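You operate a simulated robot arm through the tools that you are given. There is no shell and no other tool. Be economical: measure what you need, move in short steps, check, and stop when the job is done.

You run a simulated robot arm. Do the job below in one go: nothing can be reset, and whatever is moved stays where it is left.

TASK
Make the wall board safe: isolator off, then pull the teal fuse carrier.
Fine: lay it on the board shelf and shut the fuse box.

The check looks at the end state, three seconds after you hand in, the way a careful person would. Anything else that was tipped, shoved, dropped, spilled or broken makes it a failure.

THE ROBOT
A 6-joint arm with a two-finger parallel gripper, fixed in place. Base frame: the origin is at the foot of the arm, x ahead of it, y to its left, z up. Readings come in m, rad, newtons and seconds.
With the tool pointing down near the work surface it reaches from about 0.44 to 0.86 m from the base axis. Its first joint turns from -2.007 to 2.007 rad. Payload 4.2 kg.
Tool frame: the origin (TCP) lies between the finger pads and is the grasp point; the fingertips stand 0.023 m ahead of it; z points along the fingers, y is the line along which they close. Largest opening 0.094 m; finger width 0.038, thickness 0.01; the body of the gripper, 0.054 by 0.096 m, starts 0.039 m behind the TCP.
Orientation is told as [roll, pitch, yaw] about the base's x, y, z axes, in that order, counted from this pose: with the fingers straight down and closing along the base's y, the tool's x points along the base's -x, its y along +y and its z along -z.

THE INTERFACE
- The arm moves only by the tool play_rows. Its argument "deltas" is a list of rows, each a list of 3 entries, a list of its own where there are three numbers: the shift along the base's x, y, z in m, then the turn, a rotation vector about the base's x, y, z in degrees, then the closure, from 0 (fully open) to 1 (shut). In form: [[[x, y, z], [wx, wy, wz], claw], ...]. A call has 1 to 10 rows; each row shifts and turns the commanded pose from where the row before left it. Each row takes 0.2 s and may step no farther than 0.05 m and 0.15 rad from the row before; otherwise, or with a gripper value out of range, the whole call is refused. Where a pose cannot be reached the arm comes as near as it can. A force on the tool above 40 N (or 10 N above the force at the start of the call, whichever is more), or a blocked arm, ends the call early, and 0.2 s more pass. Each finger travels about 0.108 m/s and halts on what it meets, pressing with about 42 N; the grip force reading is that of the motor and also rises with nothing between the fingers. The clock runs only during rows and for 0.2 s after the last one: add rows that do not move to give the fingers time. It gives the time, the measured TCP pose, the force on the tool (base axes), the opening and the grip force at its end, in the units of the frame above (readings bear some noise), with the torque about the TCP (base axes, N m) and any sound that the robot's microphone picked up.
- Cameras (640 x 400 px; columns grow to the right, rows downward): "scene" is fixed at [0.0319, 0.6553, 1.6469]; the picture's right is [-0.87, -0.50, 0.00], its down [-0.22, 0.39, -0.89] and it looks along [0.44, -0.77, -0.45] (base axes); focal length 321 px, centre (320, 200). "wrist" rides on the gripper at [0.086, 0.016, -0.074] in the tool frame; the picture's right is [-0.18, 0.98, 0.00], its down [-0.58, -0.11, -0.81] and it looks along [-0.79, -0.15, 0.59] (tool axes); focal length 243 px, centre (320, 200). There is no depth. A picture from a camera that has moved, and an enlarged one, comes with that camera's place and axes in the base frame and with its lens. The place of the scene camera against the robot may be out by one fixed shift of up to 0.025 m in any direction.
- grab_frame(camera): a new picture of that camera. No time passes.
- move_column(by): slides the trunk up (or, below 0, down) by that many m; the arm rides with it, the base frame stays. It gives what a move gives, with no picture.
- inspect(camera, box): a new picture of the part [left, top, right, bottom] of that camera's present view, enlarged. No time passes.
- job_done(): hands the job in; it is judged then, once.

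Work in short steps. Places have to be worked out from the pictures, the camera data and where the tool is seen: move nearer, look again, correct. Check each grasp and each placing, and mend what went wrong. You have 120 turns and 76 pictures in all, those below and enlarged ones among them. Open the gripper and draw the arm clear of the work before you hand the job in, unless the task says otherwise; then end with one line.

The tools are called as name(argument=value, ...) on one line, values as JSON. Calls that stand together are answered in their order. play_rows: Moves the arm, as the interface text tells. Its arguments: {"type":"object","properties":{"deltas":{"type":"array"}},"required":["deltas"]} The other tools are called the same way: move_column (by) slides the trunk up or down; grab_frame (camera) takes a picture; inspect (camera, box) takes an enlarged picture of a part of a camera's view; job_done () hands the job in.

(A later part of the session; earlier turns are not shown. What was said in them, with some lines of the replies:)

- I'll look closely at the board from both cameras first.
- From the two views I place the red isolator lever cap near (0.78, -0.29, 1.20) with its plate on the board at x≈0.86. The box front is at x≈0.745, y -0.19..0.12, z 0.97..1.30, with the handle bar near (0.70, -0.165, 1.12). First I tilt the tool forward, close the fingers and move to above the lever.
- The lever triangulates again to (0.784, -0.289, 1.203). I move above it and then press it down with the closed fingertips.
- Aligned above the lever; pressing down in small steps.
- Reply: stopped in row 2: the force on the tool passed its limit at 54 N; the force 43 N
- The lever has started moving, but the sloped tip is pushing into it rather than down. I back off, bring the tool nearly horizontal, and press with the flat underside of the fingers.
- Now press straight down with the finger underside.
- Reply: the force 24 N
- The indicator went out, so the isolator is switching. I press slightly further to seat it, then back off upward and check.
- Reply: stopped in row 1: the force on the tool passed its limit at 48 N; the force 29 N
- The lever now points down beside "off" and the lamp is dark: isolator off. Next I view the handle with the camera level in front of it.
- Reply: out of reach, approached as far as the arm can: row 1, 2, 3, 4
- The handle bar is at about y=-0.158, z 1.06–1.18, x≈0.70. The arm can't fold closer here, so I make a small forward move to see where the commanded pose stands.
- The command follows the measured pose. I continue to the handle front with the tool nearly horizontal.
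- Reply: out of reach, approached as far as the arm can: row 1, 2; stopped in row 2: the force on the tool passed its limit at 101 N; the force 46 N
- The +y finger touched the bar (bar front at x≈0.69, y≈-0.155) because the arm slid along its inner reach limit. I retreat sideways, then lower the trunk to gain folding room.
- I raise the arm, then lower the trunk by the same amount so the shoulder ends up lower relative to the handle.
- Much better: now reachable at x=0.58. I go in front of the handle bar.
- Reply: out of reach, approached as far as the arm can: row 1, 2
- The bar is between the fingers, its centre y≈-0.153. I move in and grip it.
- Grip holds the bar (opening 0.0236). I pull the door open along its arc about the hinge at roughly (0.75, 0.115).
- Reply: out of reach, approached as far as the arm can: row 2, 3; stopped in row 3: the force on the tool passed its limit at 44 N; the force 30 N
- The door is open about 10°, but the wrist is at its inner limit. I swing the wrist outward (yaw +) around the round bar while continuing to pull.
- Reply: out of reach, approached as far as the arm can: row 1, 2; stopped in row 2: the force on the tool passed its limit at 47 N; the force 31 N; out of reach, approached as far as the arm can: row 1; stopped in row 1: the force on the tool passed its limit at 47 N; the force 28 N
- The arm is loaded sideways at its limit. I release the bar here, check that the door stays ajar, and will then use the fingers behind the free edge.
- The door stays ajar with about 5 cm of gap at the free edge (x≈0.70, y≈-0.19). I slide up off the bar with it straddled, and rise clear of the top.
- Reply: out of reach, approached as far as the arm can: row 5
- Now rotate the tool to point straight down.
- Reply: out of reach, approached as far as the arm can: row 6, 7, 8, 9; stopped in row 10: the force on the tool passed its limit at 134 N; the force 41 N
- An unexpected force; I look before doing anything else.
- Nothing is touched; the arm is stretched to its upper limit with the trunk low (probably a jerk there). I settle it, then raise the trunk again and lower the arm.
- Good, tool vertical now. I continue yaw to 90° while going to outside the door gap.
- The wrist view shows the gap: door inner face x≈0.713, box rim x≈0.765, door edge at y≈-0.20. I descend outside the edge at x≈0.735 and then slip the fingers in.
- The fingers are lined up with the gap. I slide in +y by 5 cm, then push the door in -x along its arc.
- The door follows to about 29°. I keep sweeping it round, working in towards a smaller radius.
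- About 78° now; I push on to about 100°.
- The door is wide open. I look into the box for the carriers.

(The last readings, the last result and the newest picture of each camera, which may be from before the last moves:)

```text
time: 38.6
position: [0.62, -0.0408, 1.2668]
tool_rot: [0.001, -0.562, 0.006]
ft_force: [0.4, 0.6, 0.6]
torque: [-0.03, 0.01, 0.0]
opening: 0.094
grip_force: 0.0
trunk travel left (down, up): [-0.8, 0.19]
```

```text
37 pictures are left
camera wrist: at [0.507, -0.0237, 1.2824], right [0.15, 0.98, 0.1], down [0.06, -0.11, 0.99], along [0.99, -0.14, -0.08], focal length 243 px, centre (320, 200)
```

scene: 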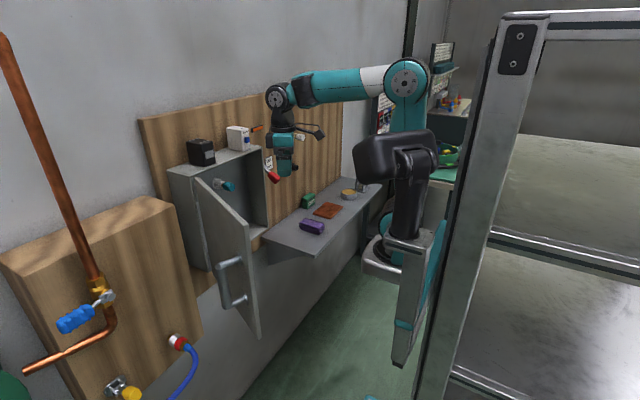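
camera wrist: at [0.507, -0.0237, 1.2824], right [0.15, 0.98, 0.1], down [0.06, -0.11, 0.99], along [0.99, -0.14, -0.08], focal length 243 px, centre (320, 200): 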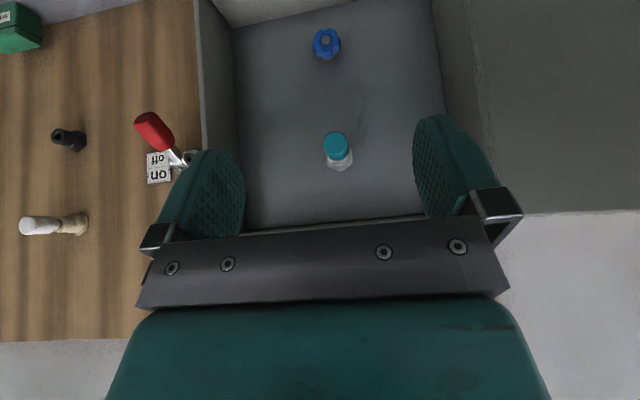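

The teal carrier is a round ribbed cap with axis along x; both views give its centre near (0.775, -0.036, 1.20). I lower the trunk (arm raised equally) for folding room, then level the tool in front of it.

play_rows(deltas=[[[0.01, 0, 0.045], [0, 0, 0], 0], [[0.01, 0, 0.045], [0, 0, 0], 0], [[0.01, 0, 0.045], [0, 0, 0], 0]])

move_column(by=-0.17)

play_rows(deltas=[[[0.006, 0.001, 0], [0, -8, 0], 0], [[0.006, 0.001, 0], [0, -8, 0], 0], [[0.006, 0.001, 0], [0, -8, 0], 0], [[0.006, 0, 0], [0, -8, 0], 0], [[0.006, 0, 0], [0, -8, 0], 0], [[0, 0, 0], [0, -8, 0], 0], [[0, 0, 0], [0, -8, 0], 0]])

grab_frame(camera="wrist")

grab_frame(camera="scene")

```text
time: 39.4
position: [0.65, -0.0386, 1.4025]
tool_rot: [0.001, -0.558, 0.007]
ft_force: [0.4, -0.1, -0.1]
torque: [-0.01, 0.0, 0.01]
opening: 0.0942
grip_force: 0.1
trunk travel left (down, up): [-0.8, 0.19]
```

```text
time: 41.3
position: [0.6499, -0.0389, 1.233]
tool_rot: [0.003, -0.56, 0.004]
ft_force: [-0.4, 0.3, -0.8]
torque: [-0.02, 0.0, 0.01]
opening: 0.094
grip_force: 0.1
trunk travel left (down, up): [-0.63, 0.36]
```

```text
time: 42.9
position: [0.6789, -0.0371, 1.2315]
tool_rot: [-0.102, -1.538, 0.104]
ft_force: [0.4, -0.6, 0.1]
torque: [-0.03, 0.04, -0.04]
opening: 0.0938
grip_force: 0.1
trunk travel left (down, up): [-0.63, 0.36]
```

```text
36 pictures are left
camera wrist: at [0.6017, -0.0198, 1.1457], right [0.0, 0.98, 0.18], down [-0.79, -0.11, 0.61], along [0.62, -0.14, 0.77], focal length 243 px, centre (320, 200)
```

wrist: 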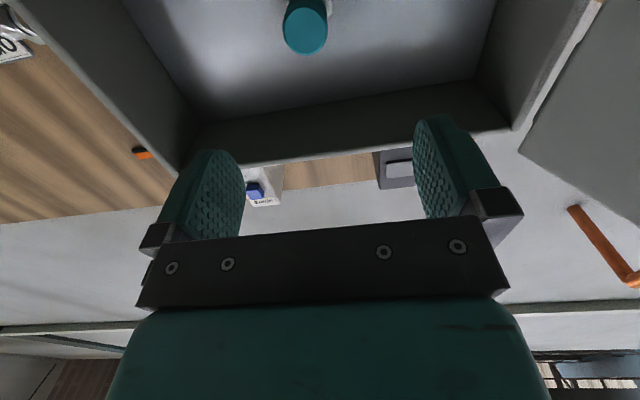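

```text
35 pictures are left
```

scene: 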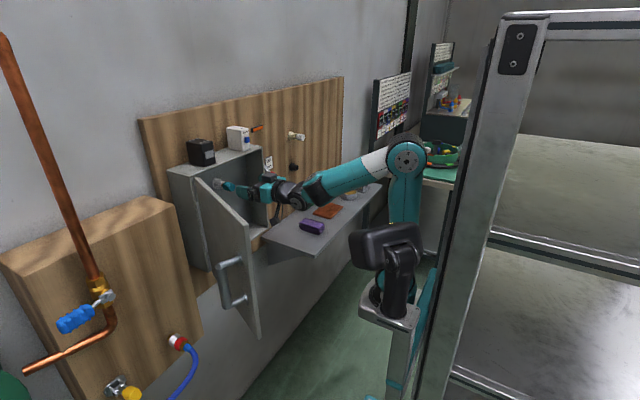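

Cap axis at y≈-0.037, z≈1.196. I lower 3.4 cm and advance to put the cap between the pads.

play_rows(deltas=[[[0, 0, -0.017], [0, 0, 0], 0], [[0.01, 0, -0.017], [0, 0, 0], 0], [[0.03, 0, 0], [0, 0, 0], 0], [[0.03, 0, 0], [0, 0, 0], 0], [[0.02, 0, 0], [0, 0, 0], 0]])

grab_frame(camera="wrist")

inspect(camera="scene", box=[190, 150, 286, 210])

```text
time: 44.1
position: [0.7698, -0.0347, 1.1985]
tool_rot: [-0.104, -1.537, 0.109]
ft_force: [0.0, 0.4, -0.3]
torque: [0.01, -0.01, 0.03]
opening: 0.0939
grip_force: 0.1
trunk travel left (down, up): [-0.63, 0.36]
```

```text
34 pictures are left
camera wrist: at [0.6924, -0.0195, 1.1114], right [0.0, 0.98, 0.18], down [-0.79, -0.11, 0.61], along [0.62, -0.14, 0.77], focal length 243 px, centre (320, 200)
```

wrist: 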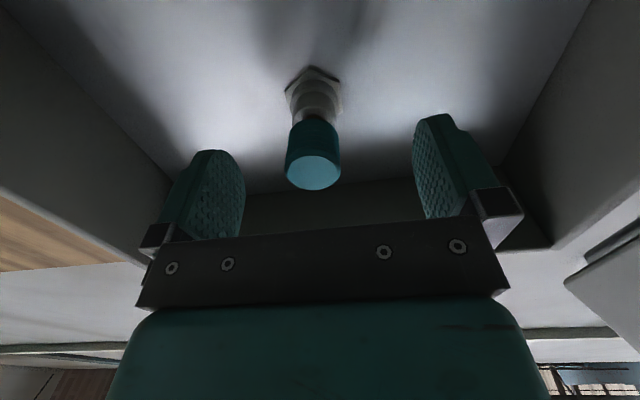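

```text
6.67 times, centred on (238, 180) of scene
camera zoom: at [0.0319, 0.6553, 1.6469], right [-0.87, -0.5, 0.0], down [-0.22, 0.39, -0.89], along [0.44, -0.77, -0.45], focal length 2138 px, centre (867, 333)
```

zoom: 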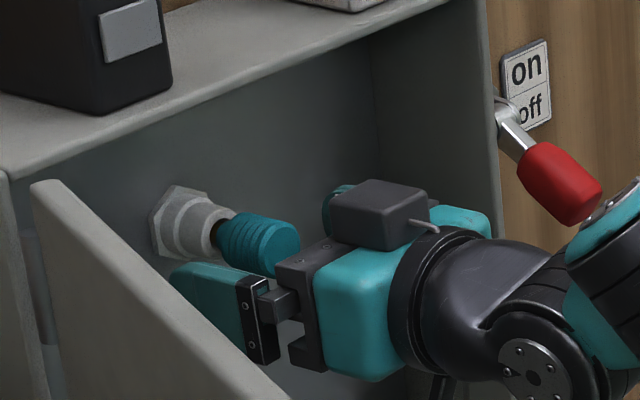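

Cap spans x≈0.778–0.802. I advance 1.3 cm more, shift -3 mm in y, and close.

play_rows(deltas=[[[0.013, -0.003, -0.002], [0, 0, 0], 0], [[0, 0, 0], [0, 0, 0], 0.5], [[0, 0, 0], [0, 0, 0], 0.9], [[0, 0, 0], [0, 0, 0], 0.9], [[0, 0, 0], [0, 0, 0], 0.9]])

grab_frame(camera="wrist")

```text
time: 45.3
position: [0.7829, -0.0389, 1.1951]
tool_rot: [-0.093, -1.535, 0.096]
ft_force: [0.5, 1.3, 0.0]
torque: [0.03, 0.0, -0.04]
opening: 0.026
grip_force: 42.4
trunk travel left (down, up): [-0.63, 0.36]
```

```text
32 pictures are left
camera wrist: at [0.7054, -0.0227, 1.1091], right [0.0, 0.98, 0.18], down [-0.79, -0.11, 0.61], along [0.62, -0.14, 0.77], focal length 243 px, centre (320, 200)
```

wrist: 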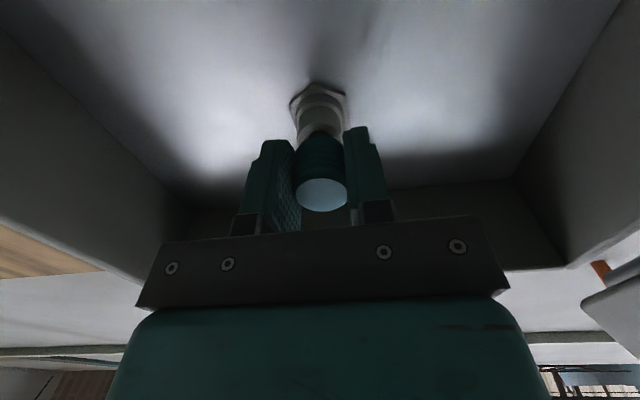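

Gripped at 0.026 m opening. I pull straight out (-x) in small steps.

play_rows(deltas=[[[-0.006, 0, 0], [0, 0, 0], 1], [[-0.01, 0, 0], [0, 0, 0], 1], [[-0.012, 0, 0], [0, 0, 0], 1], [[-0.015, 0, 0], [0, 0, 0], 1]])

grab_frame(camera="wrist")

```text
time: 46.3
position: [0.74, -0.0387, 1.1951]
tool_rot: [-0.098, -1.539, 0.103]
ft_force: [1.0, -0.3, -0.1]
torque: [0.01, -0.03, 0.05]
opening: 0.0262
grip_force: 41.8
trunk travel left (down, up): [-0.63, 0.36]
```

```text
31 pictures are left
camera wrist: at [0.6623, -0.023, 1.1093], right [0.0, 0.98, 0.18], down [-0.79, -0.11, 0.61], along [0.62, -0.14, 0.77], focal length 243 px, centre (320, 200)
```

wrist: 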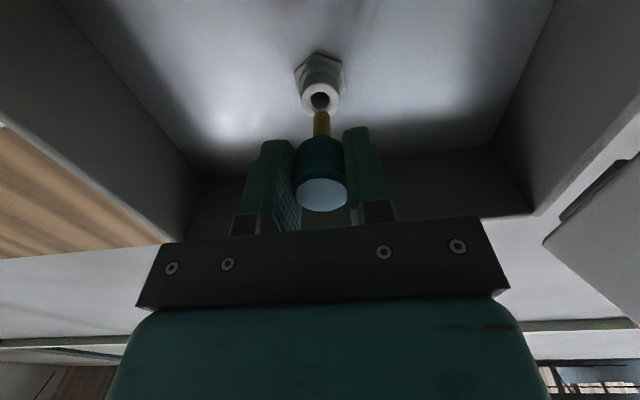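

The carrier came free, brass pin visible. I withdraw fully, then carry it out to -y, clear of the lever, above the free part of the shelf (between its +y edge at y≈-0.265 and the purple cloth at y≈-0.40; shelf top z≈0.84).

play_rows(deltas=[[[-0.03, 0, 0], [0, 0, 0], 1], [[-0.03, -0.01, 0], [0, 0, 0], 1], [[0, -0.045, 0], [0, 0, 0], 1], [[0, -0.045, 0], [0, 0, 0], 1], [[0, -0.045, 0], [0, 0, 0], 1], [[0, -0.045, 0], [0, 0, 0], 1], [[0, -0.045, 0], [0, 0, 0], 1], [[-0.02, -0.04, 0], [0, 0, 0], 1], [[-0.02, -0.015, 0], [0, 0, 0], 1]])

grab_frame(camera="scene")

```text
time: 48.3
position: [0.6398, -0.3282, 1.196]
tool_rot: [-0.112, -1.537, 0.12]
ft_force: [0.0, -0.2, -0.3]
torque: [-0.01, -0.01, -0.02]
opening: 0.0258
grip_force: 41.6
trunk travel left (down, up): [-0.63, 0.36]
```

```text
30 pictures are left
```

scene: 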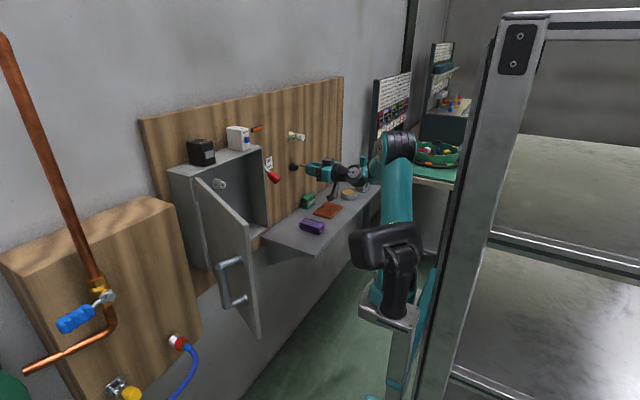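

Clear. I lower the trunk 0.25 m, then pitch the tool to about 25° below horizontal.

move_column(by=-0.22)

play_rows(deltas=[[[0, 0, 0], [0, 8, 0], 1], [[0, 0, 0], [0, 8, 0], 1], [[0, 0, 0], [0, 7, 0], 1]])

inspect(camera="scene", box=[240, 140, 400, 270])

grab_frame(camera="wrist")

```text
time: 50.7
position: [0.6413, -0.3284, 0.9751]
tool_rot: [-0.101, -1.538, 0.105]
ft_force: [-0.7, -0.7, -0.4]
torque: [-0.01, 0.01, 0.02]
opening: 0.026
grip_force: 41.7
trunk travel left (down, up): [-0.41, 0.58]
```

```text
time: 51.5
position: [0.6409, -0.3294, 0.9743]
tool_rot: [-0.002, -1.134, 0.005]
ft_force: [0.5, -0.6, -0.3]
torque: [0.03, 0.04, -0.03]
opening: 0.0259
grip_force: 42.3
trunk travel left (down, up): [-0.41, 0.58]
```

```text
3.08 times, centred on (320, 205) of scene
camera zoom: at [0.0319, 0.6553, 1.6469], right [-0.87, -0.5, 0.0], down [-0.22, 0.39, -0.89], along [0.44, -0.77, -0.45], focal length 987 px, centre (320, 185)
```

zoom: 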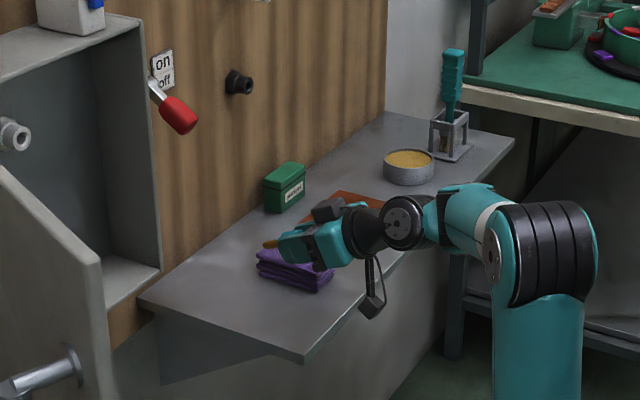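

```text
28 pictures are left
camera wrist: at [0.5357, -0.3121, 0.9269], right [0.07, 0.98, 0.17], down [-0.48, -0.11, 0.87], along [0.87, -0.14, 0.47], focal length 243 px, centre (320, 200)
```

wrist: 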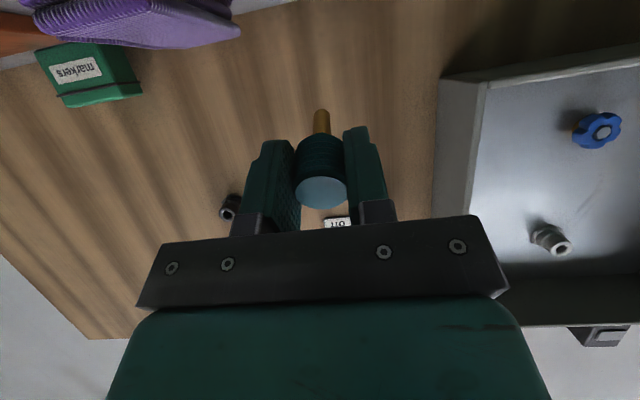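

Purple's nearest edge is at about y=-0.40 and the carrier hovers at y=-0.33. I shift slightly +y and lower toward the shelf.

play_rows(deltas=[[[0, 0.004, -0.03], [0, 0, 0], 1], [[0, 0.003, -0.03], [0, 0, 0], 1], [[0, 0, -0.02], [0, 0, 0], 1]])

inspect(camera="scene", box=[270, 190, 366, 250])

grab_frame(camera="wrist")

```text
time: 52.3
position: [0.64, -0.3231, 0.8971]
tool_rot: [-0.006, -1.138, 0.01]
ft_force: [-0.2, 0.8, 0.7]
torque: [-0.03, 0.02, -0.02]
opening: 0.0259
grip_force: 42.9
trunk travel left (down, up): [-0.41, 0.58]
```

```text
6.67 times, centred on (318, 220) of scene
camera zoom: at [0.0319, 0.6553, 1.6469], right [-0.87, -0.5, 0.0], down [-0.22, 0.39, -0.89], along [0.44, -0.77, -0.45], focal length 2138 px, centre (333, 67)
```

zoom: 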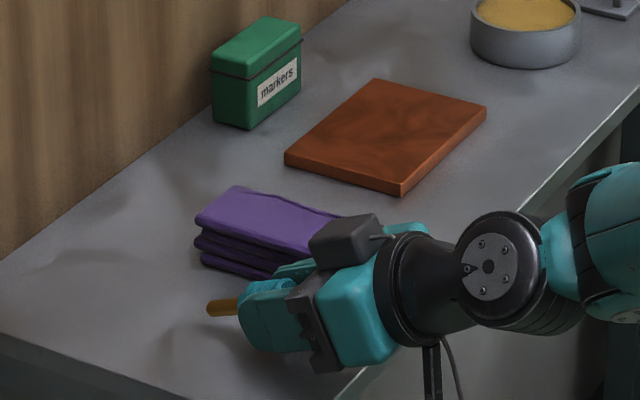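

```text
26 pictures are left
camera wrist: at [0.5362, -0.3059, 0.8466], right [0.07, 0.98, 0.16], down [-0.49, -0.11, 0.87], along [0.87, -0.14, 0.47], focal length 243 px, centre (320, 200)
```

wrist: 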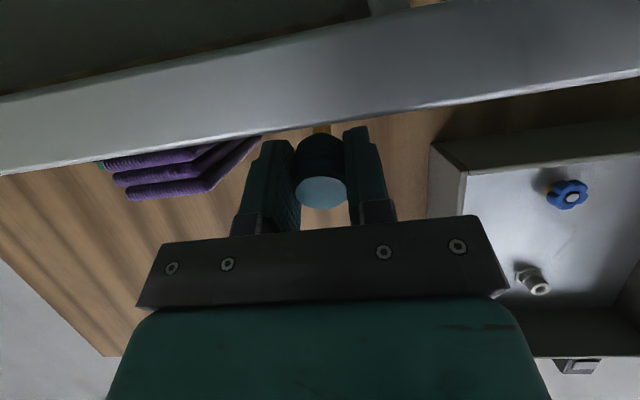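

The shelf top reads z≈0.857 here, so finger contact should come near TCP z≈0.884. Lowering gently to touch.

play_rows(deltas=[[[0, 0, -0.006], [0, 0, 0], 1], [[0, 0, -0.004], [0, 0, 0], 1], [[0, 0, -0.003], [0, 0, 0], 1]])

inspect(camera="wrist", box=[220, 90, 420, 215])

inspect(camera="scene", box=[286, 215, 334, 245])

```text
time: 53.1
position: [0.6396, -0.3223, 0.8865]
tool_rot: [-0.015, -1.146, 0.016]
ft_force: [-3.3, -0.3, 26.9]
torque: [0.4, -0.18, 0.03]
opening: 0.0258
grip_force: 42.2
trunk travel left (down, up): [-0.41, 0.58]
```

```text
3.20 times, centred on (320, 152) of wrist
camera zoom: at [0.5364, -0.3059, 0.8367], right [0.07, 0.98, 0.16], down [-0.49, -0.11, 0.86], along [0.87, -0.14, 0.48], focal length 776 px, centre (320, 352)
```

zoom: 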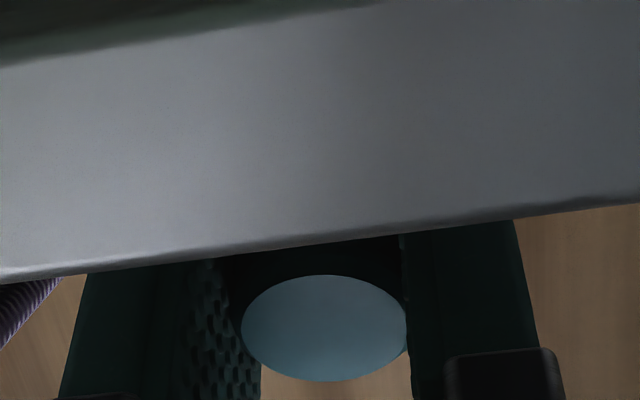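

```text
13.33 times, centred on (310, 230) of scene
camera zoom: at [0.0319, 0.6553, 1.6469], right [-0.87, -0.5, 0.0], down [-0.22, 0.39, -0.89], along [0.44, -0.77, -0.45], focal length 4275 px, centre (453, -200)
```

zoom: 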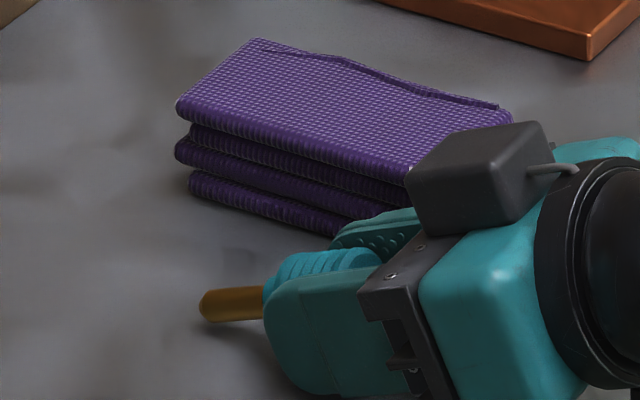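

Contact with the shelf (27 N). I ease up 2 mm and open partway so the finger stays clear of the cloth.

play_rows(deltas=[[[0, 0, 0.002], [0, 0, 0], 0.9], [[0, 0, 0], [0, 0, 0], 0.65], [[0, 0, 0], [0, 0, 0], 0.5], [[0, 0, 0], [0, 0, 0], 0.5]])

inspect(camera="scene", box=[286, 215, 334, 245])

```text
time: 54.1
position: [0.6395, -0.3225, 0.8866]
tool_rot: [-0.012, -1.14, 0.013]
ft_force: [-7.4, -24.1, 27.6]
torque: [-0.08, -0.15, -0.16]
opening: 0.0365
grip_force: 0.0
trunk travel left (down, up): [-0.41, 0.58]
```

```text
13.33 times, centred on (310, 230) of scene
camera zoom: at [0.0319, 0.6553, 1.6469], right [-0.87, -0.5, 0.0], down [-0.22, 0.39, -0.89], along [0.44, -0.77, -0.45], focal length 4275 px, centre (453, -200)
```

zoom: 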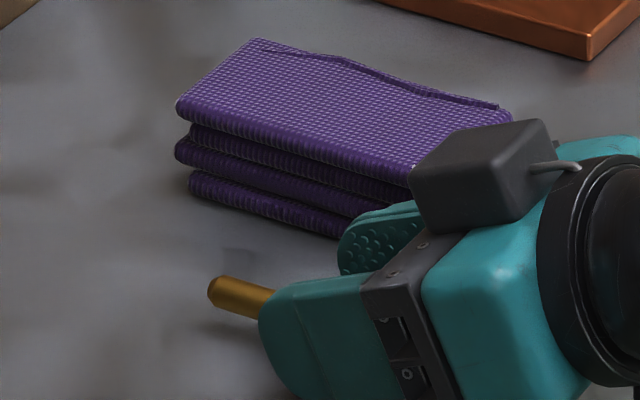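

The cap has dropped to the shelf between the fingers, but a finger drags on the shelf. I lift a few mm and open a bit more.

play_rows(deltas=[[[0, 0, 0.004], [0, 0, 0], 0.6], [[0, 0, 0.004], [0, 0, 0], 0.5], [[0, 0, 0], [0, 0, 0], 0.45], [[0, 0, 0], [0, 0, 0], 0.45]])

inspect(camera="scene", box=[286, 215, 334, 245])

grab_frame(camera="wrist")

```text
time: 55.1
position: [0.6396, -0.3217, 0.8923]
tool_rot: [-0.002, -1.134, 0.01]
ft_force: [-0.4, 0.3, -0.3]
torque: [-0.02, 0.01, 0.01]
opening: 0.0516
grip_force: 0.1
trunk travel left (down, up): [-0.41, 0.58]
```

```text
13.33 times, centred on (310, 230) of scene
camera zoom: at [0.0319, 0.6553, 1.6469], right [-0.87, -0.5, 0.0], down [-0.22, 0.39, -0.89], along [0.44, -0.77, -0.45], focal length 4275 px, centre (453, -200)
```

zoom: 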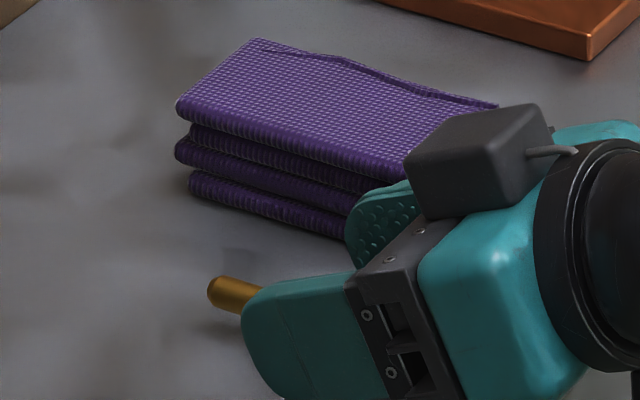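

```text
21 pictures are left
camera wrist: at [0.5355, -0.305, 0.8436], right [0.07, 0.98, 0.17], down [-0.48, -0.11, 0.87], along [0.87, -0.14, 0.47], focal length 243 px, centre (320, 200)
```

wrist: 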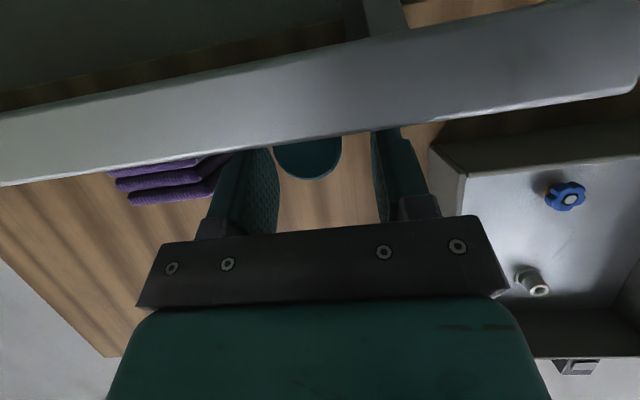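

Released and lying free between the fingers. I back straight out along the tool axis and rise, then check.

play_rows(deltas=[[[-0.018, 0, 0.008], [0, 0, 0], 0.45], [[-0.018, 0, 0.008], [0, 0, 0], 0.45], [[-0.018, 0, 0.02], [0, 0, 0], 0.45], [[-0.01, 0, 0.04], [0, 0, 0], 0.45], [[0, 0, 0.04], [0, 0, 0], 0.45], [[0, 0, 0.04], [0, 0, 0], 0.45], [[0, 0, 0.04], [0, 0, 0], 0.45]])

inspect(camera="scene", box=[250, 180, 346, 255])

```text
time: 56.7
position: [0.5755, -0.3217, 1.0894]
tool_rot: [-0.004, -1.135, 0.008]
ft_force: [0.0, 0.4, -0.6]
torque: [0.04, 0.03, 0.0]
opening: 0.0517
grip_force: 0.1
trunk travel left (down, up): [-0.41, 0.58]
```

```text
5.33 times, centred on (298, 218) of scene
camera zoom: at [0.0319, 0.6553, 1.6469], right [-0.87, -0.5, 0.0], down [-0.22, 0.39, -0.89], along [0.44, -0.77, -0.45], focal length 1710 px, centre (437, 107)
```

zoom: 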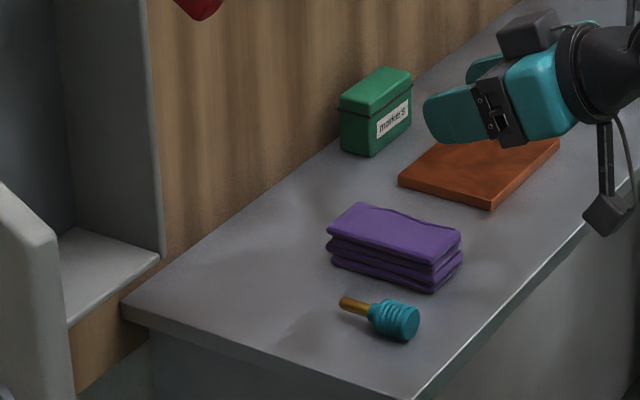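

The carrier lies neatly on the shelf, everything else undisturbed. Now to shut the door: raise the trunk, point the tool down, fingers closed.

move_column(by=0.39)

play_rows(deltas=[[[0, 0.02, 0], [0, 8, 0], 1], [[0, 0.02, 0], [0, 8, 0], 1], [[0, 0.02, 0], [0, 8, 0], 1], [[0, 0.02, 0], [0, 8, 0], 1], [[0, 0.02, -0.01], [0, 8, 0], 1], [[0, 0.02, -0.01], [0, 8, 0], 1], [[0, 0.02, -0.01], [0, 8, 0], 1], [[0, 0.02, -0.01], [0, 8, 0], 1]])

```text
time: 60.4
position: [0.5763, -0.3217, 1.4788]
tool_rot: [-0.004, -1.136, 0.008]
ft_force: [-0.8, -0.1, -0.3]
torque: [-0.02, 0.01, -0.02]
opening: 0.0514
grip_force: 0.1
trunk travel left (down, up): [-0.8, 0.19]
```

```text
time: 62.2
position: [0.5623, -0.1897, 1.4294]
tool_rot: [-0.011, -0.079, 0.008]
ft_force: [-0.8, -0.5, -0.4]
torque: [0.04, -0.02, -0.02]
opening: 0.0002
grip_force: 41.7
out of reach, approached as far as the arm can: row 7, 8
trunk travel left (down, up): [-0.8, 0.19]
```

Now cross over above the door (tips at z≈1.38, door top 1.305) to its outer side.

play_rows(deltas=[[[0, 0.04, -0.015], [0, 4, 0], 1], [[0, 0.045, -0.005], [0, 0, 0], 1], [[0, 0.045, 0], [0, 0, 0], 1], [[0, 0.045, 0], [0, 0, 0], 1], [[0, 0.045, 0], [0, 0, 0], 1], [[0, 0.045, 0], [0, 0, 0], 1], [[0, 0.045, 0], [0, 0, 0], 1], [[0, 0.045, 0], [0, 0, 0], 1], [[0, 0.045, 0], [0, 0, 0], 1], [[0, 0.03, 0], [0, 0, 0], 1]])

grab_frame(camera="scene")

grab_frame(camera="wrist")

```text
time: 64.4
position: [0.5623, 0.2402, 1.408]
tool_rot: [-0.011, -0.011, 0.005]
ft_force: [-0.3, -0.9, -0.7]
torque: [0.07, -0.02, -0.01]
opening: 0.0
grip_force: 42.4
trunk travel left (down, up): [-0.8, 0.19]
```

```text
19 pictures are left
```

scene: 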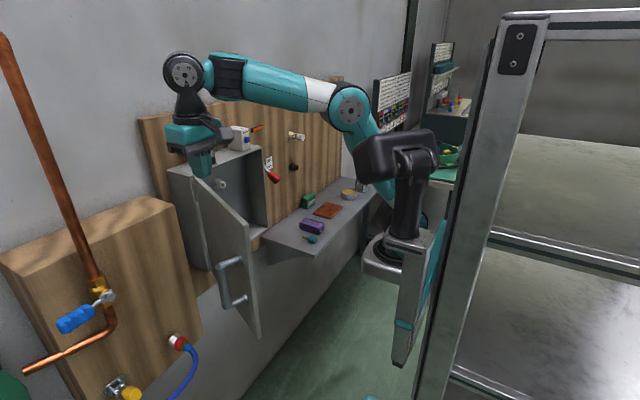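

```text
18 pictures are left
camera wrist: at [0.475, 0.258, 1.4795], right [0.18, 0.98, -0.01], down [0.57, -0.1, 0.81], along [0.8, -0.15, -0.58], focal length 243 px, centre (320, 200)
```

wrist: 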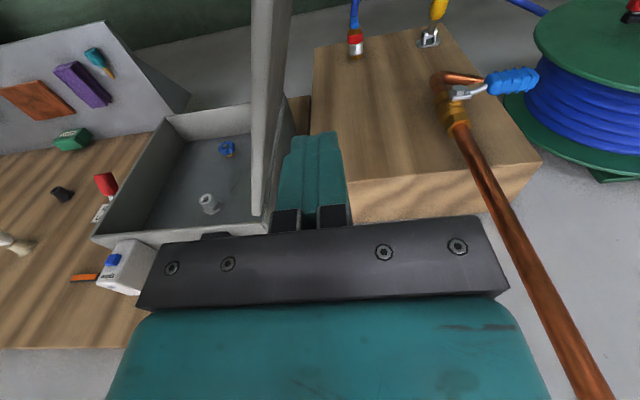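

The door stands at about 113°, its outer face at y≈0.205 at x=0.56; the fingers are just outside. I descend beside it.

play_rows(deltas=[[[0, 0.015, -0.01], [0, 0, 0], 1], [[0, 0, -0.04], [0, 0, 0], 1], [[0, 0, -0.04], [0, 0, 0], 1], [[0, 0, -0.042], [0, 0, 0], 1]])

grab_frame(camera="wrist")

```text
time: 65.4
position: [0.5791, 0.2745, 1.2979]
tool_rot: [-0.012, -0.011, 0.004]
ft_force: [-0.7, -1.8, 1.2]
torque: [0.01, -0.04, 0.0]
opening: 0.0002
grip_force: 41.7
out of reach, approached as far as the arm can: row 4
trunk travel left (down, up): [-0.8, 0.19]
```

```text
17 pictures are left
camera wrist: at [0.4912, 0.2907, 1.3694], right [0.18, 0.98, -0.01], down [0.57, -0.1, 0.81], along [0.8, -0.15, -0.58], focal length 243 px, centre (320, 200)
```

wrist: 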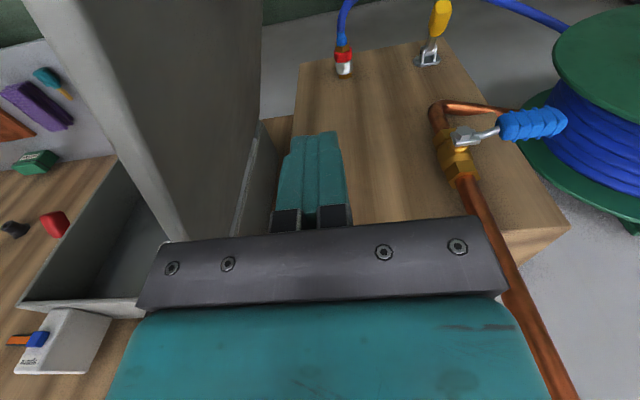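

Tips are 3 cm below the door's top edge, enough to push. I sweep the door closed along its arc.

play_rows(deltas=[[[-0.006, -0.035, 0], [0, 0, 0], 1], [[-0.008, -0.035, 0], [0, 0, 0], 1], [[-0.008, -0.03, 0], [0, 0, 0], 1], [[-0.004, -0.035, -0.005], [0, 0, 0], 1], [[-0.004, -0.035, -0.005], [0, 0, 0], 1], [[-0.001, -0.04, -0.005], [0, 0, 0], 1], [[-0.001, -0.038, 0], [0, 0, 0], 1]])

grab_frame(camera="scene")

```text
time: 67.0
position: [0.6023, 0.0706, 1.3813]
tool_rot: [-0.012, -0.009, 0.003]
ft_force: [0.0, 0.1, -0.7]
torque: [-0.03, 0.03, -0.02]
opening: 0.0
grip_force: 41.3
out of reach, approached as far as the arm can: row 1, 2, 3, 4, 5, 6, 7
trunk travel left (down, up): [-0.8, 0.19]
```

```text
16 pictures are left
```

scene: 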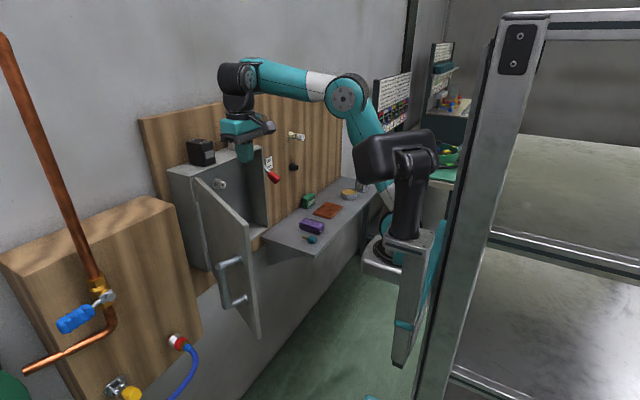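

The arm rode up over the door (branch limit at yaw 0); nothing was touched. Earlier yaw 90° worked here, so I turn to that and test the descent on this free side.

play_rows(deltas=[[[-0.005, -0.01, 0.004], [0, 0, 8.4], 1], [[-0.005, -0.01, 0.004], [0, 0, 8.4], 1], [[0, -0.01, 0.004], [0, 0, 8.4], 1], [[0, 0, 0.004], [0, 0, 8.4], 1], [[0, 0, 0.004], [0, 0, 8.4], 1], [[0, 0, 0], [0, 0, 8.4], 1], [[0, 0, 0], [0, 0, 8.4], 1], [[0, 0, 0], [0, 0, 8.4], 1], [[0, 0, 0], [0, 0, 8.4], 1], [[0, 0, 0], [0, 0, 8.4], 1]])

play_rows(deltas=[[[-0.01, 0, -0.03], [0, 0, 6], 1], [[-0.01, 0, -0.03], [0, 0, 0], 1], [[-0.01, 0, -0.03], [0, 0, 0], 1]])

```text
time: 69.2
position: [0.5919, 0.0394, 1.4008]
tool_rot: [-0.011, -0.01, 1.472]
ft_force: [0.0, -1.0, -0.2]
torque: [0.01, -0.02, 0.03]
opening: 0.0
grip_force: 42.4
trunk travel left (down, up): [-0.8, 0.19]
```

```text
time: 70.0
position: [0.587, 0.0673, 1.3818]
tool_rot: [0.029, -0.045, 1.573]
ft_force: [-0.6, 0.7, 0.6]
torque: [-0.03, 0.0, -0.02]
opening: 0.0
grip_force: 42.3
out of reach, approached as far as the arm can: row 1, 2, 3
trunk travel left (down, up): [-0.8, 0.19]
```

This arm branch has a larger inner limit than the one I used when opening the door. I go back out to the larger radius (as I did then), and come in again to test.

play_rows(deltas=[[[0.015, -0.04, 0.01], [0, 0, 0], 1], [[0.02, -0.045, 0.01], [-1.5, 2.5, 0], 1], [[0.02, -0.045, 0.0], [0, 0, 0], 1], [[0.02, -0.045, 0], [0, 0, 0], 1], [[0.02, -0.045, 0], [0, 0, 0], 1], [[0.02, -0.045, 0], [0, 0, 0], 1]])

play_rows(deltas=[[[0, -0.02, -0.04], [0, 0, 0], 1], [[-0.03, 0, -0.04], [0, 0, 0], 1], [[-0.04, 0, -0.03], [0, 0, 0], 1], [[-0.04, 0.02, 0], [0, 0, 0], 1], [[-0.03, 0.03, 0], [0, 0, 0], 1]])

grab_frame(camera="scene")

```text
refused: row 2 steps farther than a row can; nothing moved
```

```text
time: 71.2
position: [0.5207, 0.0994, 1.4039]
tool_rot: [-0.008, -0.01, 1.574]
ft_force: [-0.6, -0.3, -0.8]
torque: [0.01, 0.05, 0.03]
opening: 0.0001
grip_force: 42.3
out of reach, approached as far as the arm can: row 1, 2, 3, 4, 5
trunk travel left (down, up): [-0.8, 0.19]
```

```text
15 pictures are left
```

scene: 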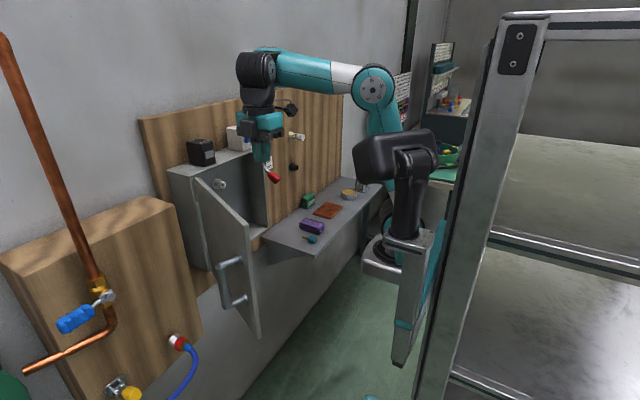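

The tool sits fine at z≈1.40, so I'll use the trunk to descend instead: same arm shape, lower trunk. First yaw back to 0 and cross to the outer side at z≈1.41.

play_rows(deltas=[[[0.01, 0, 0.003], [0, 0, -8.5], 1], [[0.01, 0, 0.002], [0, 0, -8.5], 1], [[0.01, 0, 0], [0, 0, -8.5], 1], [[0.01, 0, 0], [0, 0, -8.5], 1], [[0, 0, 0], [0, 0, -8.5], 1], [[0, 0, 0], [0, 0, -8.5], 1], [[0, 0, 0], [0, 0, -8.5], 1], [[0, 0, 0], [0, 0, -8.5], 1], [[0, 0, 0], [0, 0, -8.5], 1], [[0, 0, 0], [0, 0, -8.5], 1]])

play_rows(deltas=[[[0, 0.04, 0], [0, 0, -4], 1], [[0, 0.04, 0], [0, 0, 0], 1], [[0, 0.04, 0], [0, 0, 0], 1], [[0, 0.04, 0], [0, 0, 0], 1]])

```text
time: 73.4
position: [0.5621, 0.1003, 1.409]
tool_rot: [-0.011, -0.012, 0.088]
ft_force: [-0.4, -0.4, -0.3]
torque: [0.01, 0.02, -0.01]
opening: 0.0002
grip_force: 42.3
trunk travel left (down, up): [-0.8, 0.19]
```

```text
time: 74.4
position: [0.5623, 0.2592, 1.4085]
tool_rot: [-0.01, -0.01, 0.021]
ft_force: [-0.1, -1.2, 0.6]
torque: [0.04, -0.03, 0.01]
opening: 0.0001
grip_force: 41.7
trunk travel left (down, up): [-0.8, 0.19]
```

In place outside the door. Lower the trunk 0.13 m to bring the fingers beside the door top.

move_column(by=-0.13)

play_rows(deltas=[[[-0.002, -0.04, 0], [0, 0, 0], 1], [[-0.003, -0.04, 0], [0, 0, 0], 1], [[-0.004, -0.04, 0], [0, 0, 0], 1], [[-0.003, -0.035, 0], [0, 0, 0], 1]])

grab_frame(camera="scene")

```text
time: 76.0
position: [0.562, 0.2584, 1.279]
tool_rot: [-0.011, -0.012, 0.021]
ft_force: [-0.3, 0.9, 0.0]
torque: [0.01, -0.05, 0.01]
opening: 0.0001
grip_force: 42.2
trunk travel left (down, up): [-0.67, 0.32]
```

```text
time: 77.0
position: [0.5493, 0.1041, 1.2792]
tool_rot: [-0.011, -0.01, 0.019]
ft_force: [-0.6, 1.0, 0.0]
torque: [-0.05, -0.01, -0.01]
opening: 0.0
grip_force: 42.3
trunk travel left (down, up): [-0.67, 0.32]
```

```text
14 pictures are left
```

scene: 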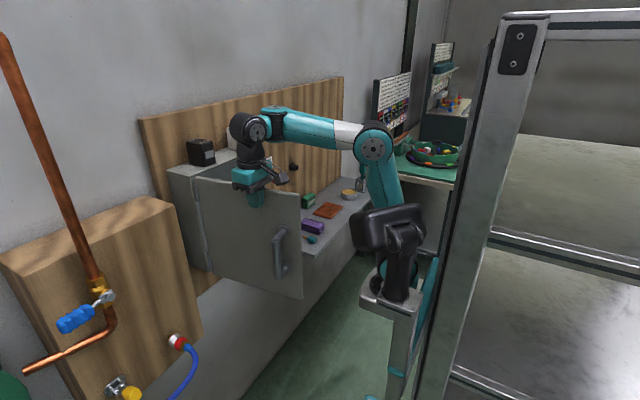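

The door is moving with the fingers (~78°). Continuing the arc.

play_rows(deltas=[[[-0.001, -0.038, 0], [0, 0, 0], 1], [[-0.001, -0.038, 0], [0, 0, 0], 1], [[0.007, -0.032, 0], [0, 0, 0], 1], [[0.008, -0.032, 0], [0, 0, 0], 1], [[0.02, -0.025, 0], [0, 0, 0], 1], [[0.021, -0.025, 0], [0, 0, 0], 1]])

grab_frame(camera="scene")

grab_frame(camera="wrist")

```text
time: 78.4
position: [0.6044, -0.0855, 1.2783]
tool_rot: [-0.01, -0.01, 0.022]
ft_force: [0.0, 1.1, 0.4]
torque: [-0.03, 0.0, 0.03]
opening: 0.0
grip_force: 41.6
trunk travel left (down, up): [-0.67, 0.32]
```

```text
13 pictures are left
```

scene: 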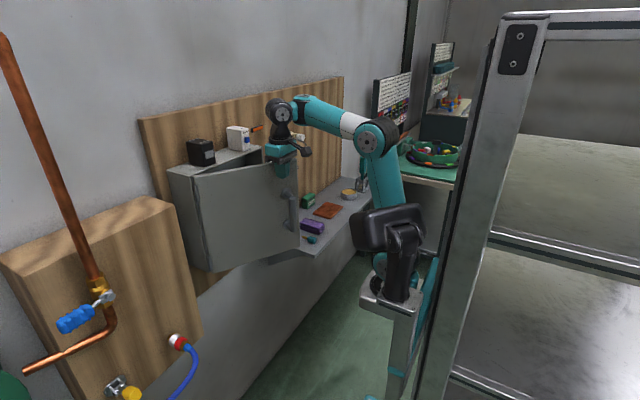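

```text
12 pictures are left
camera wrist: at [0.5168, -0.0699, 1.3498], right [0.16, 0.99, -0.01], down [0.57, -0.09, 0.81], along [0.8, -0.14, -0.58], focal length 243 px, centre (320, 200)
```

wrist: 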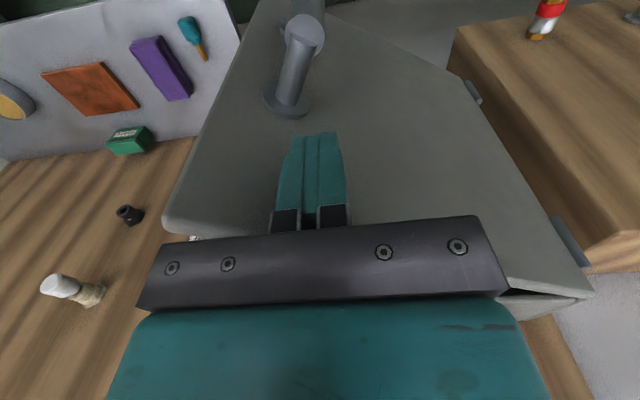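

About 28° left. I keep pushing, mostly +x now, with small steps near the end.

play_rows(deltas=[[[0.025, -0.014, 0], [0, 0, 0], 1], [[0.025, -0.012, 0], [0, 0, 0], 1], [[0.02, -0.006, 0], [0, 0, 0], 1], [[0.015, -0.004, 0], [0, 0, 0], 1], [[0.012, 0, 0], [0, 0, 0], 1], [[0.01, 0, 0], [0, 0, 0], 1], [[0.008, 0, 0], [0, 0, 0], 1], [[0.006, 0, 0], [0, 0, 0], 1]])

inspect(camera="scene", box=[160, 120, 320, 280])

```text
time: 80.2
position: [0.7257, -0.1209, 1.2777]
tool_rot: [-0.011, -0.01, 0.023]
ft_force: [0.3, 0.1, -0.1]
torque: [-0.03, -0.01, -0.01]
opening: 0.0
grip_force: 42.0
trunk travel left (down, up): [-0.67, 0.32]
```

```text
2.50 times, centred on (240, 200) of scene
camera zoom: at [0.0319, 0.6553, 1.6469], right [-0.87, -0.5, 0.0], down [-0.22, 0.39, -0.89], along [0.44, -0.77, -0.45], focal length 802 px, centre (520, 200)
```

zoom: 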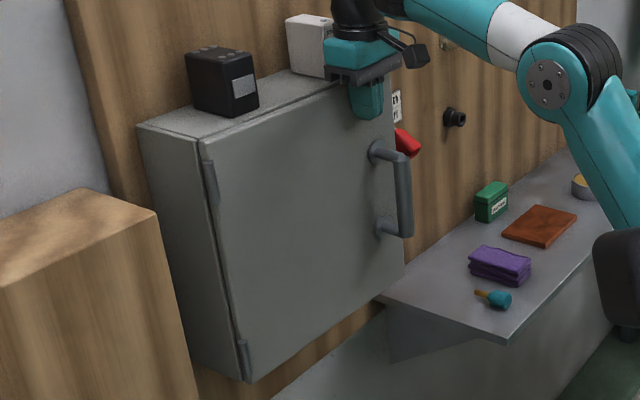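

Nearly shut with no force yet; I press in small steps until there is contact with the closed stop.

play_rows(deltas=[[[0.004, 0, 0], [0, 0, 0], 1], [[0.004, 0, 0], [0, 0, 0], 1]])

inspect(camera="wrist", box=[140, 130, 480, 330])

```text
time: 80.8
position: [0.7335, -0.1209, 1.2786]
tool_rot: [-0.013, -0.011, 0.021]
ft_force: [0.4, -0.3, 0.0]
torque: [0.03, -0.02, -0.03]
opening: 0.0
grip_force: 41.6
trunk travel left (down, up): [-0.67, 0.32]
```

```text
1.88 times, centred on (310, 230) of wrist
camera zoom: at [0.6458, -0.1055, 1.3491], right [0.16, 0.99, -0.01], down [0.57, -0.09, 0.81], along [0.8, -0.14, -0.58], focal length 457 px, centre (339, 144)
```

zoom: 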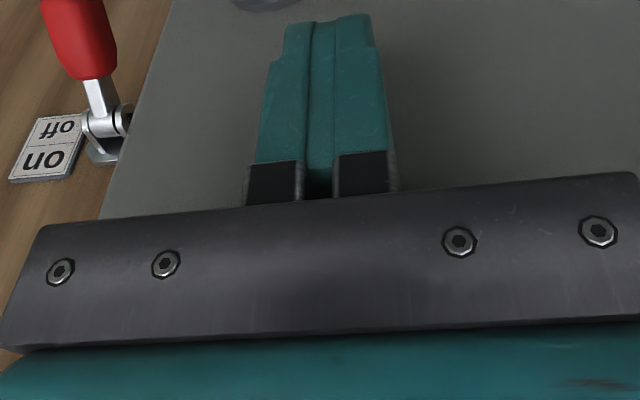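

To keep the gripper body away from the spare unit, I tilt the tool so the fingertips lead, then press the last millimetres.

play_rows(deltas=[[[-0.008, 0, 0], [0, -8, 0], 1], [[-0.004, 0, 0], [0, -8, 0], 1], [[0.005, 0, 0], [0, 0, 0], 1], [[0.004, 0, 0], [0, 0, 0], 1], [[0.004, 0, 0], [0, 0, 0], 1]])

inspect(camera="scene", box=[160, 120, 300, 210])

```text
time: 82.0
position: [0.7281, -0.1217, 1.2801]
tool_rot: [-0.016, -0.284, 0.024]
ft_force: [-39.7, 2.8, -4.3]
torque: [0.03, 0.79, 0.02]
opening: 0.0
grip_force: 41.6
trunk travel left (down, up): [-0.67, 0.32]
```

```text
4.44 times, centred on (230, 165) of scene
camera zoom: at [0.0319, 0.6553, 1.6469], right [-0.87, -0.5, 0.0], down [-0.22, 0.39, -0.89], along [0.44, -0.77, -0.45], focal length 1425 px, centre (720, 356)
```

zoom: 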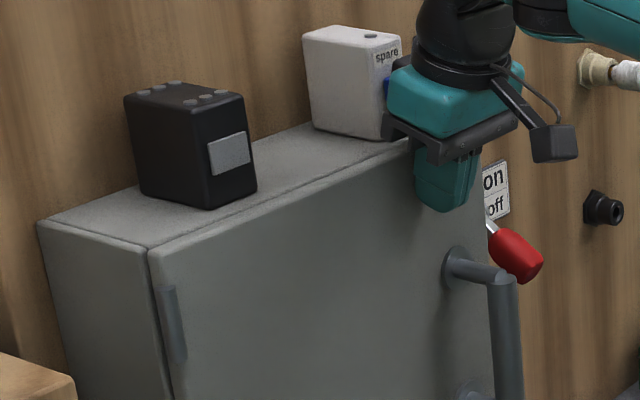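

40 N against the stop: the door is fully shut. I back away and check the end state.

play_rows(deltas=[[[-0.02, 0, 0], [0, 0, 0], 1], [[-0.04, 0, 0.01], [0, 4, 0], 1], [[-0.04, -0.02, 0.02], [0, 4, 0], 0.5], [[-0.02, -0.04, 0.02], [0, 4, 0], 0], [[0, -0.04, 0.02], [0, 4, 0], 0], [[0, -0.04, 0.02], [0, 0, 0], 0], [[0, -0.04, 0], [0, 0, 0], 0]])

grab_frame(camera="scene")

inspect(camera="scene", box=[160, 110, 400, 260])

grab_frame(camera="wrist")

```text
time: 83.4
position: [0.6157, -0.2555, 1.3668]
tool_rot: [-0.019, -0.034, 0.016]
ft_force: [3.1, -9.3, -9.5]
torque: [0.67, -0.55, 0.88]
opening: 0.0941
grip_force: 0.1
trunk travel left (down, up): [-0.67, 0.32]
stopped in row 7: the force on the tool passed its limit at 116 N (the readings are from after the stop); the commanded pose is now the measured one
```

```text
8 pictures are left
```

scene: 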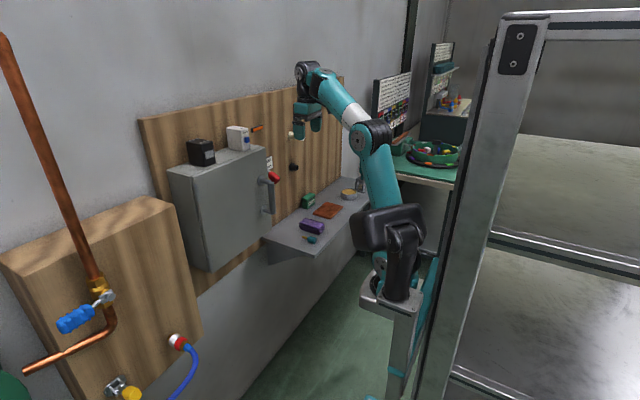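

```text
2.67 times, centred on (280, 185) of scene
camera zoom: at [0.0319, 0.6553, 1.6469], right [-0.87, -0.5, 0.0], down [-0.22, 0.39, -0.89], along [0.44, -0.77, -0.45], focal length 855 px, centre (427, 240)
```

zoom: 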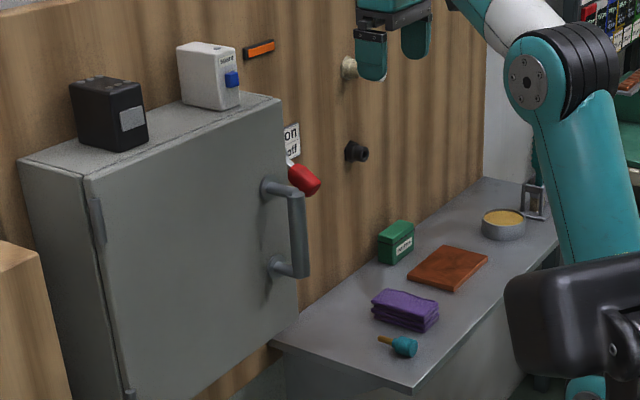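

```text
6 pictures are left
camera wrist: at [0.5276, -0.2393, 1.436], right [0.17, 0.99, -0.01], down [0.56, -0.09, 0.83], along [0.81, -0.15, -0.56], focal length 243 px, centre (320, 200)
```

wrist: 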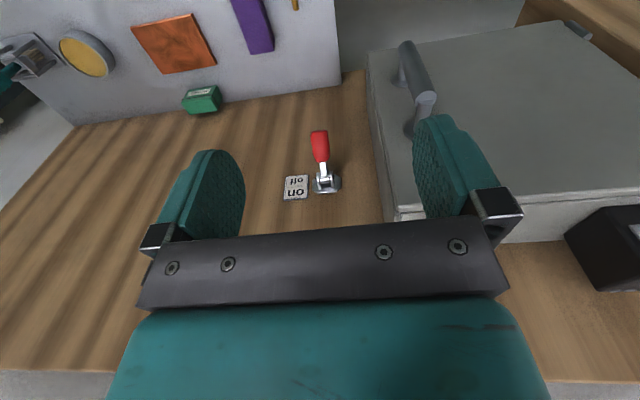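

Door shut (handle back at its original image position), lever at off, lamp dark, carrier lying on the shelf, other items in place. The last force spike was in free air; I settle the arm to confirm it's clear.

play_rows(deltas=[[[0, 0, 0], [0, 0, 0], 0], [[0, 0, 0], [0, 0, 0], 0], [[0, 0, 0], [0, 0, 0], 0]])

inspect(camera="wrist", box=[240, 0, 640, 250])

```text
time: 84.2
position: [0.6159, -0.2556, 1.3661]
tool_rot: [-0.018, -0.032, 0.01]
ft_force: [6.5, -11.5, -15.1]
torque: [0.65, -1.02, 0.99]
opening: 0.094
grip_force: 0.0
trunk travel left (down, up): [-0.67, 0.32]
```

```text
1.60 times, centred on (440, 125) of wrist
camera zoom: at [0.528, -0.2398, 1.4357], right [0.17, 0.98, -0.01], down [0.56, -0.09, 0.83], along [0.81, -0.15, -0.56], focal length 388 px, centre (128, 320)
```

zoom: 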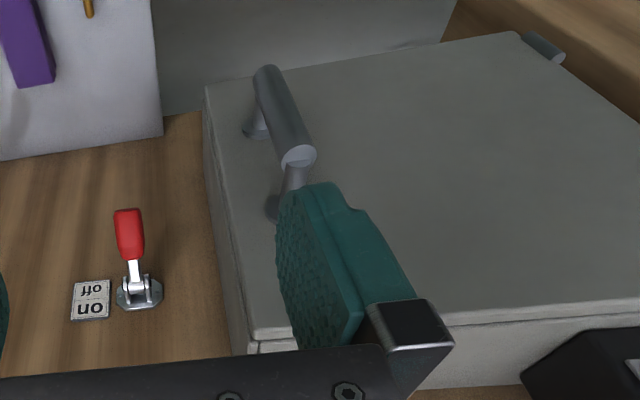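

The door is flush. There's a residual force, most likely the wrist pressing on the arm's own link; I ease back the way I came.

play_rows(deltas=[[[0.01, 0.02, -0.02], [0, 0, 0], 0], [[0.01, 0.0, -0.01], [0, -5, 0], 0], [[0, 0, 0], [0, -5, 0], 0]])

grab_frame(camera="scene")

```text
time: 85.0
position: [0.6359, -0.2362, 1.337]
tool_rot: [-0.021, -0.209, 0.013]
ft_force: [-1.2, 0.0, -0.3]
torque: [0.03, -0.02, 0.01]
opening: 0.094
grip_force: 0.0
trunk travel left (down, up): [-0.67, 0.32]
```

```text
4 pictures are left
```

scene: 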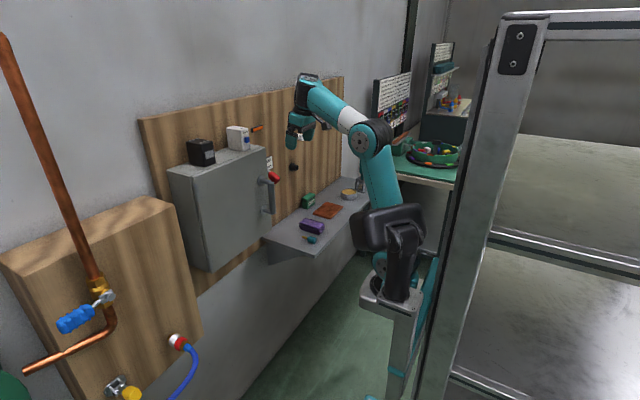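

The arm is now free of load and clear of the work, gripper open, and everything is in its place; I hand in.

job_done()

```text
The job is handed in.
```

I switched the isolator off, pulled the teal fuse carrier and laid it on the board shelf, and shut the fuse box; the arm is clear with the gripper open.
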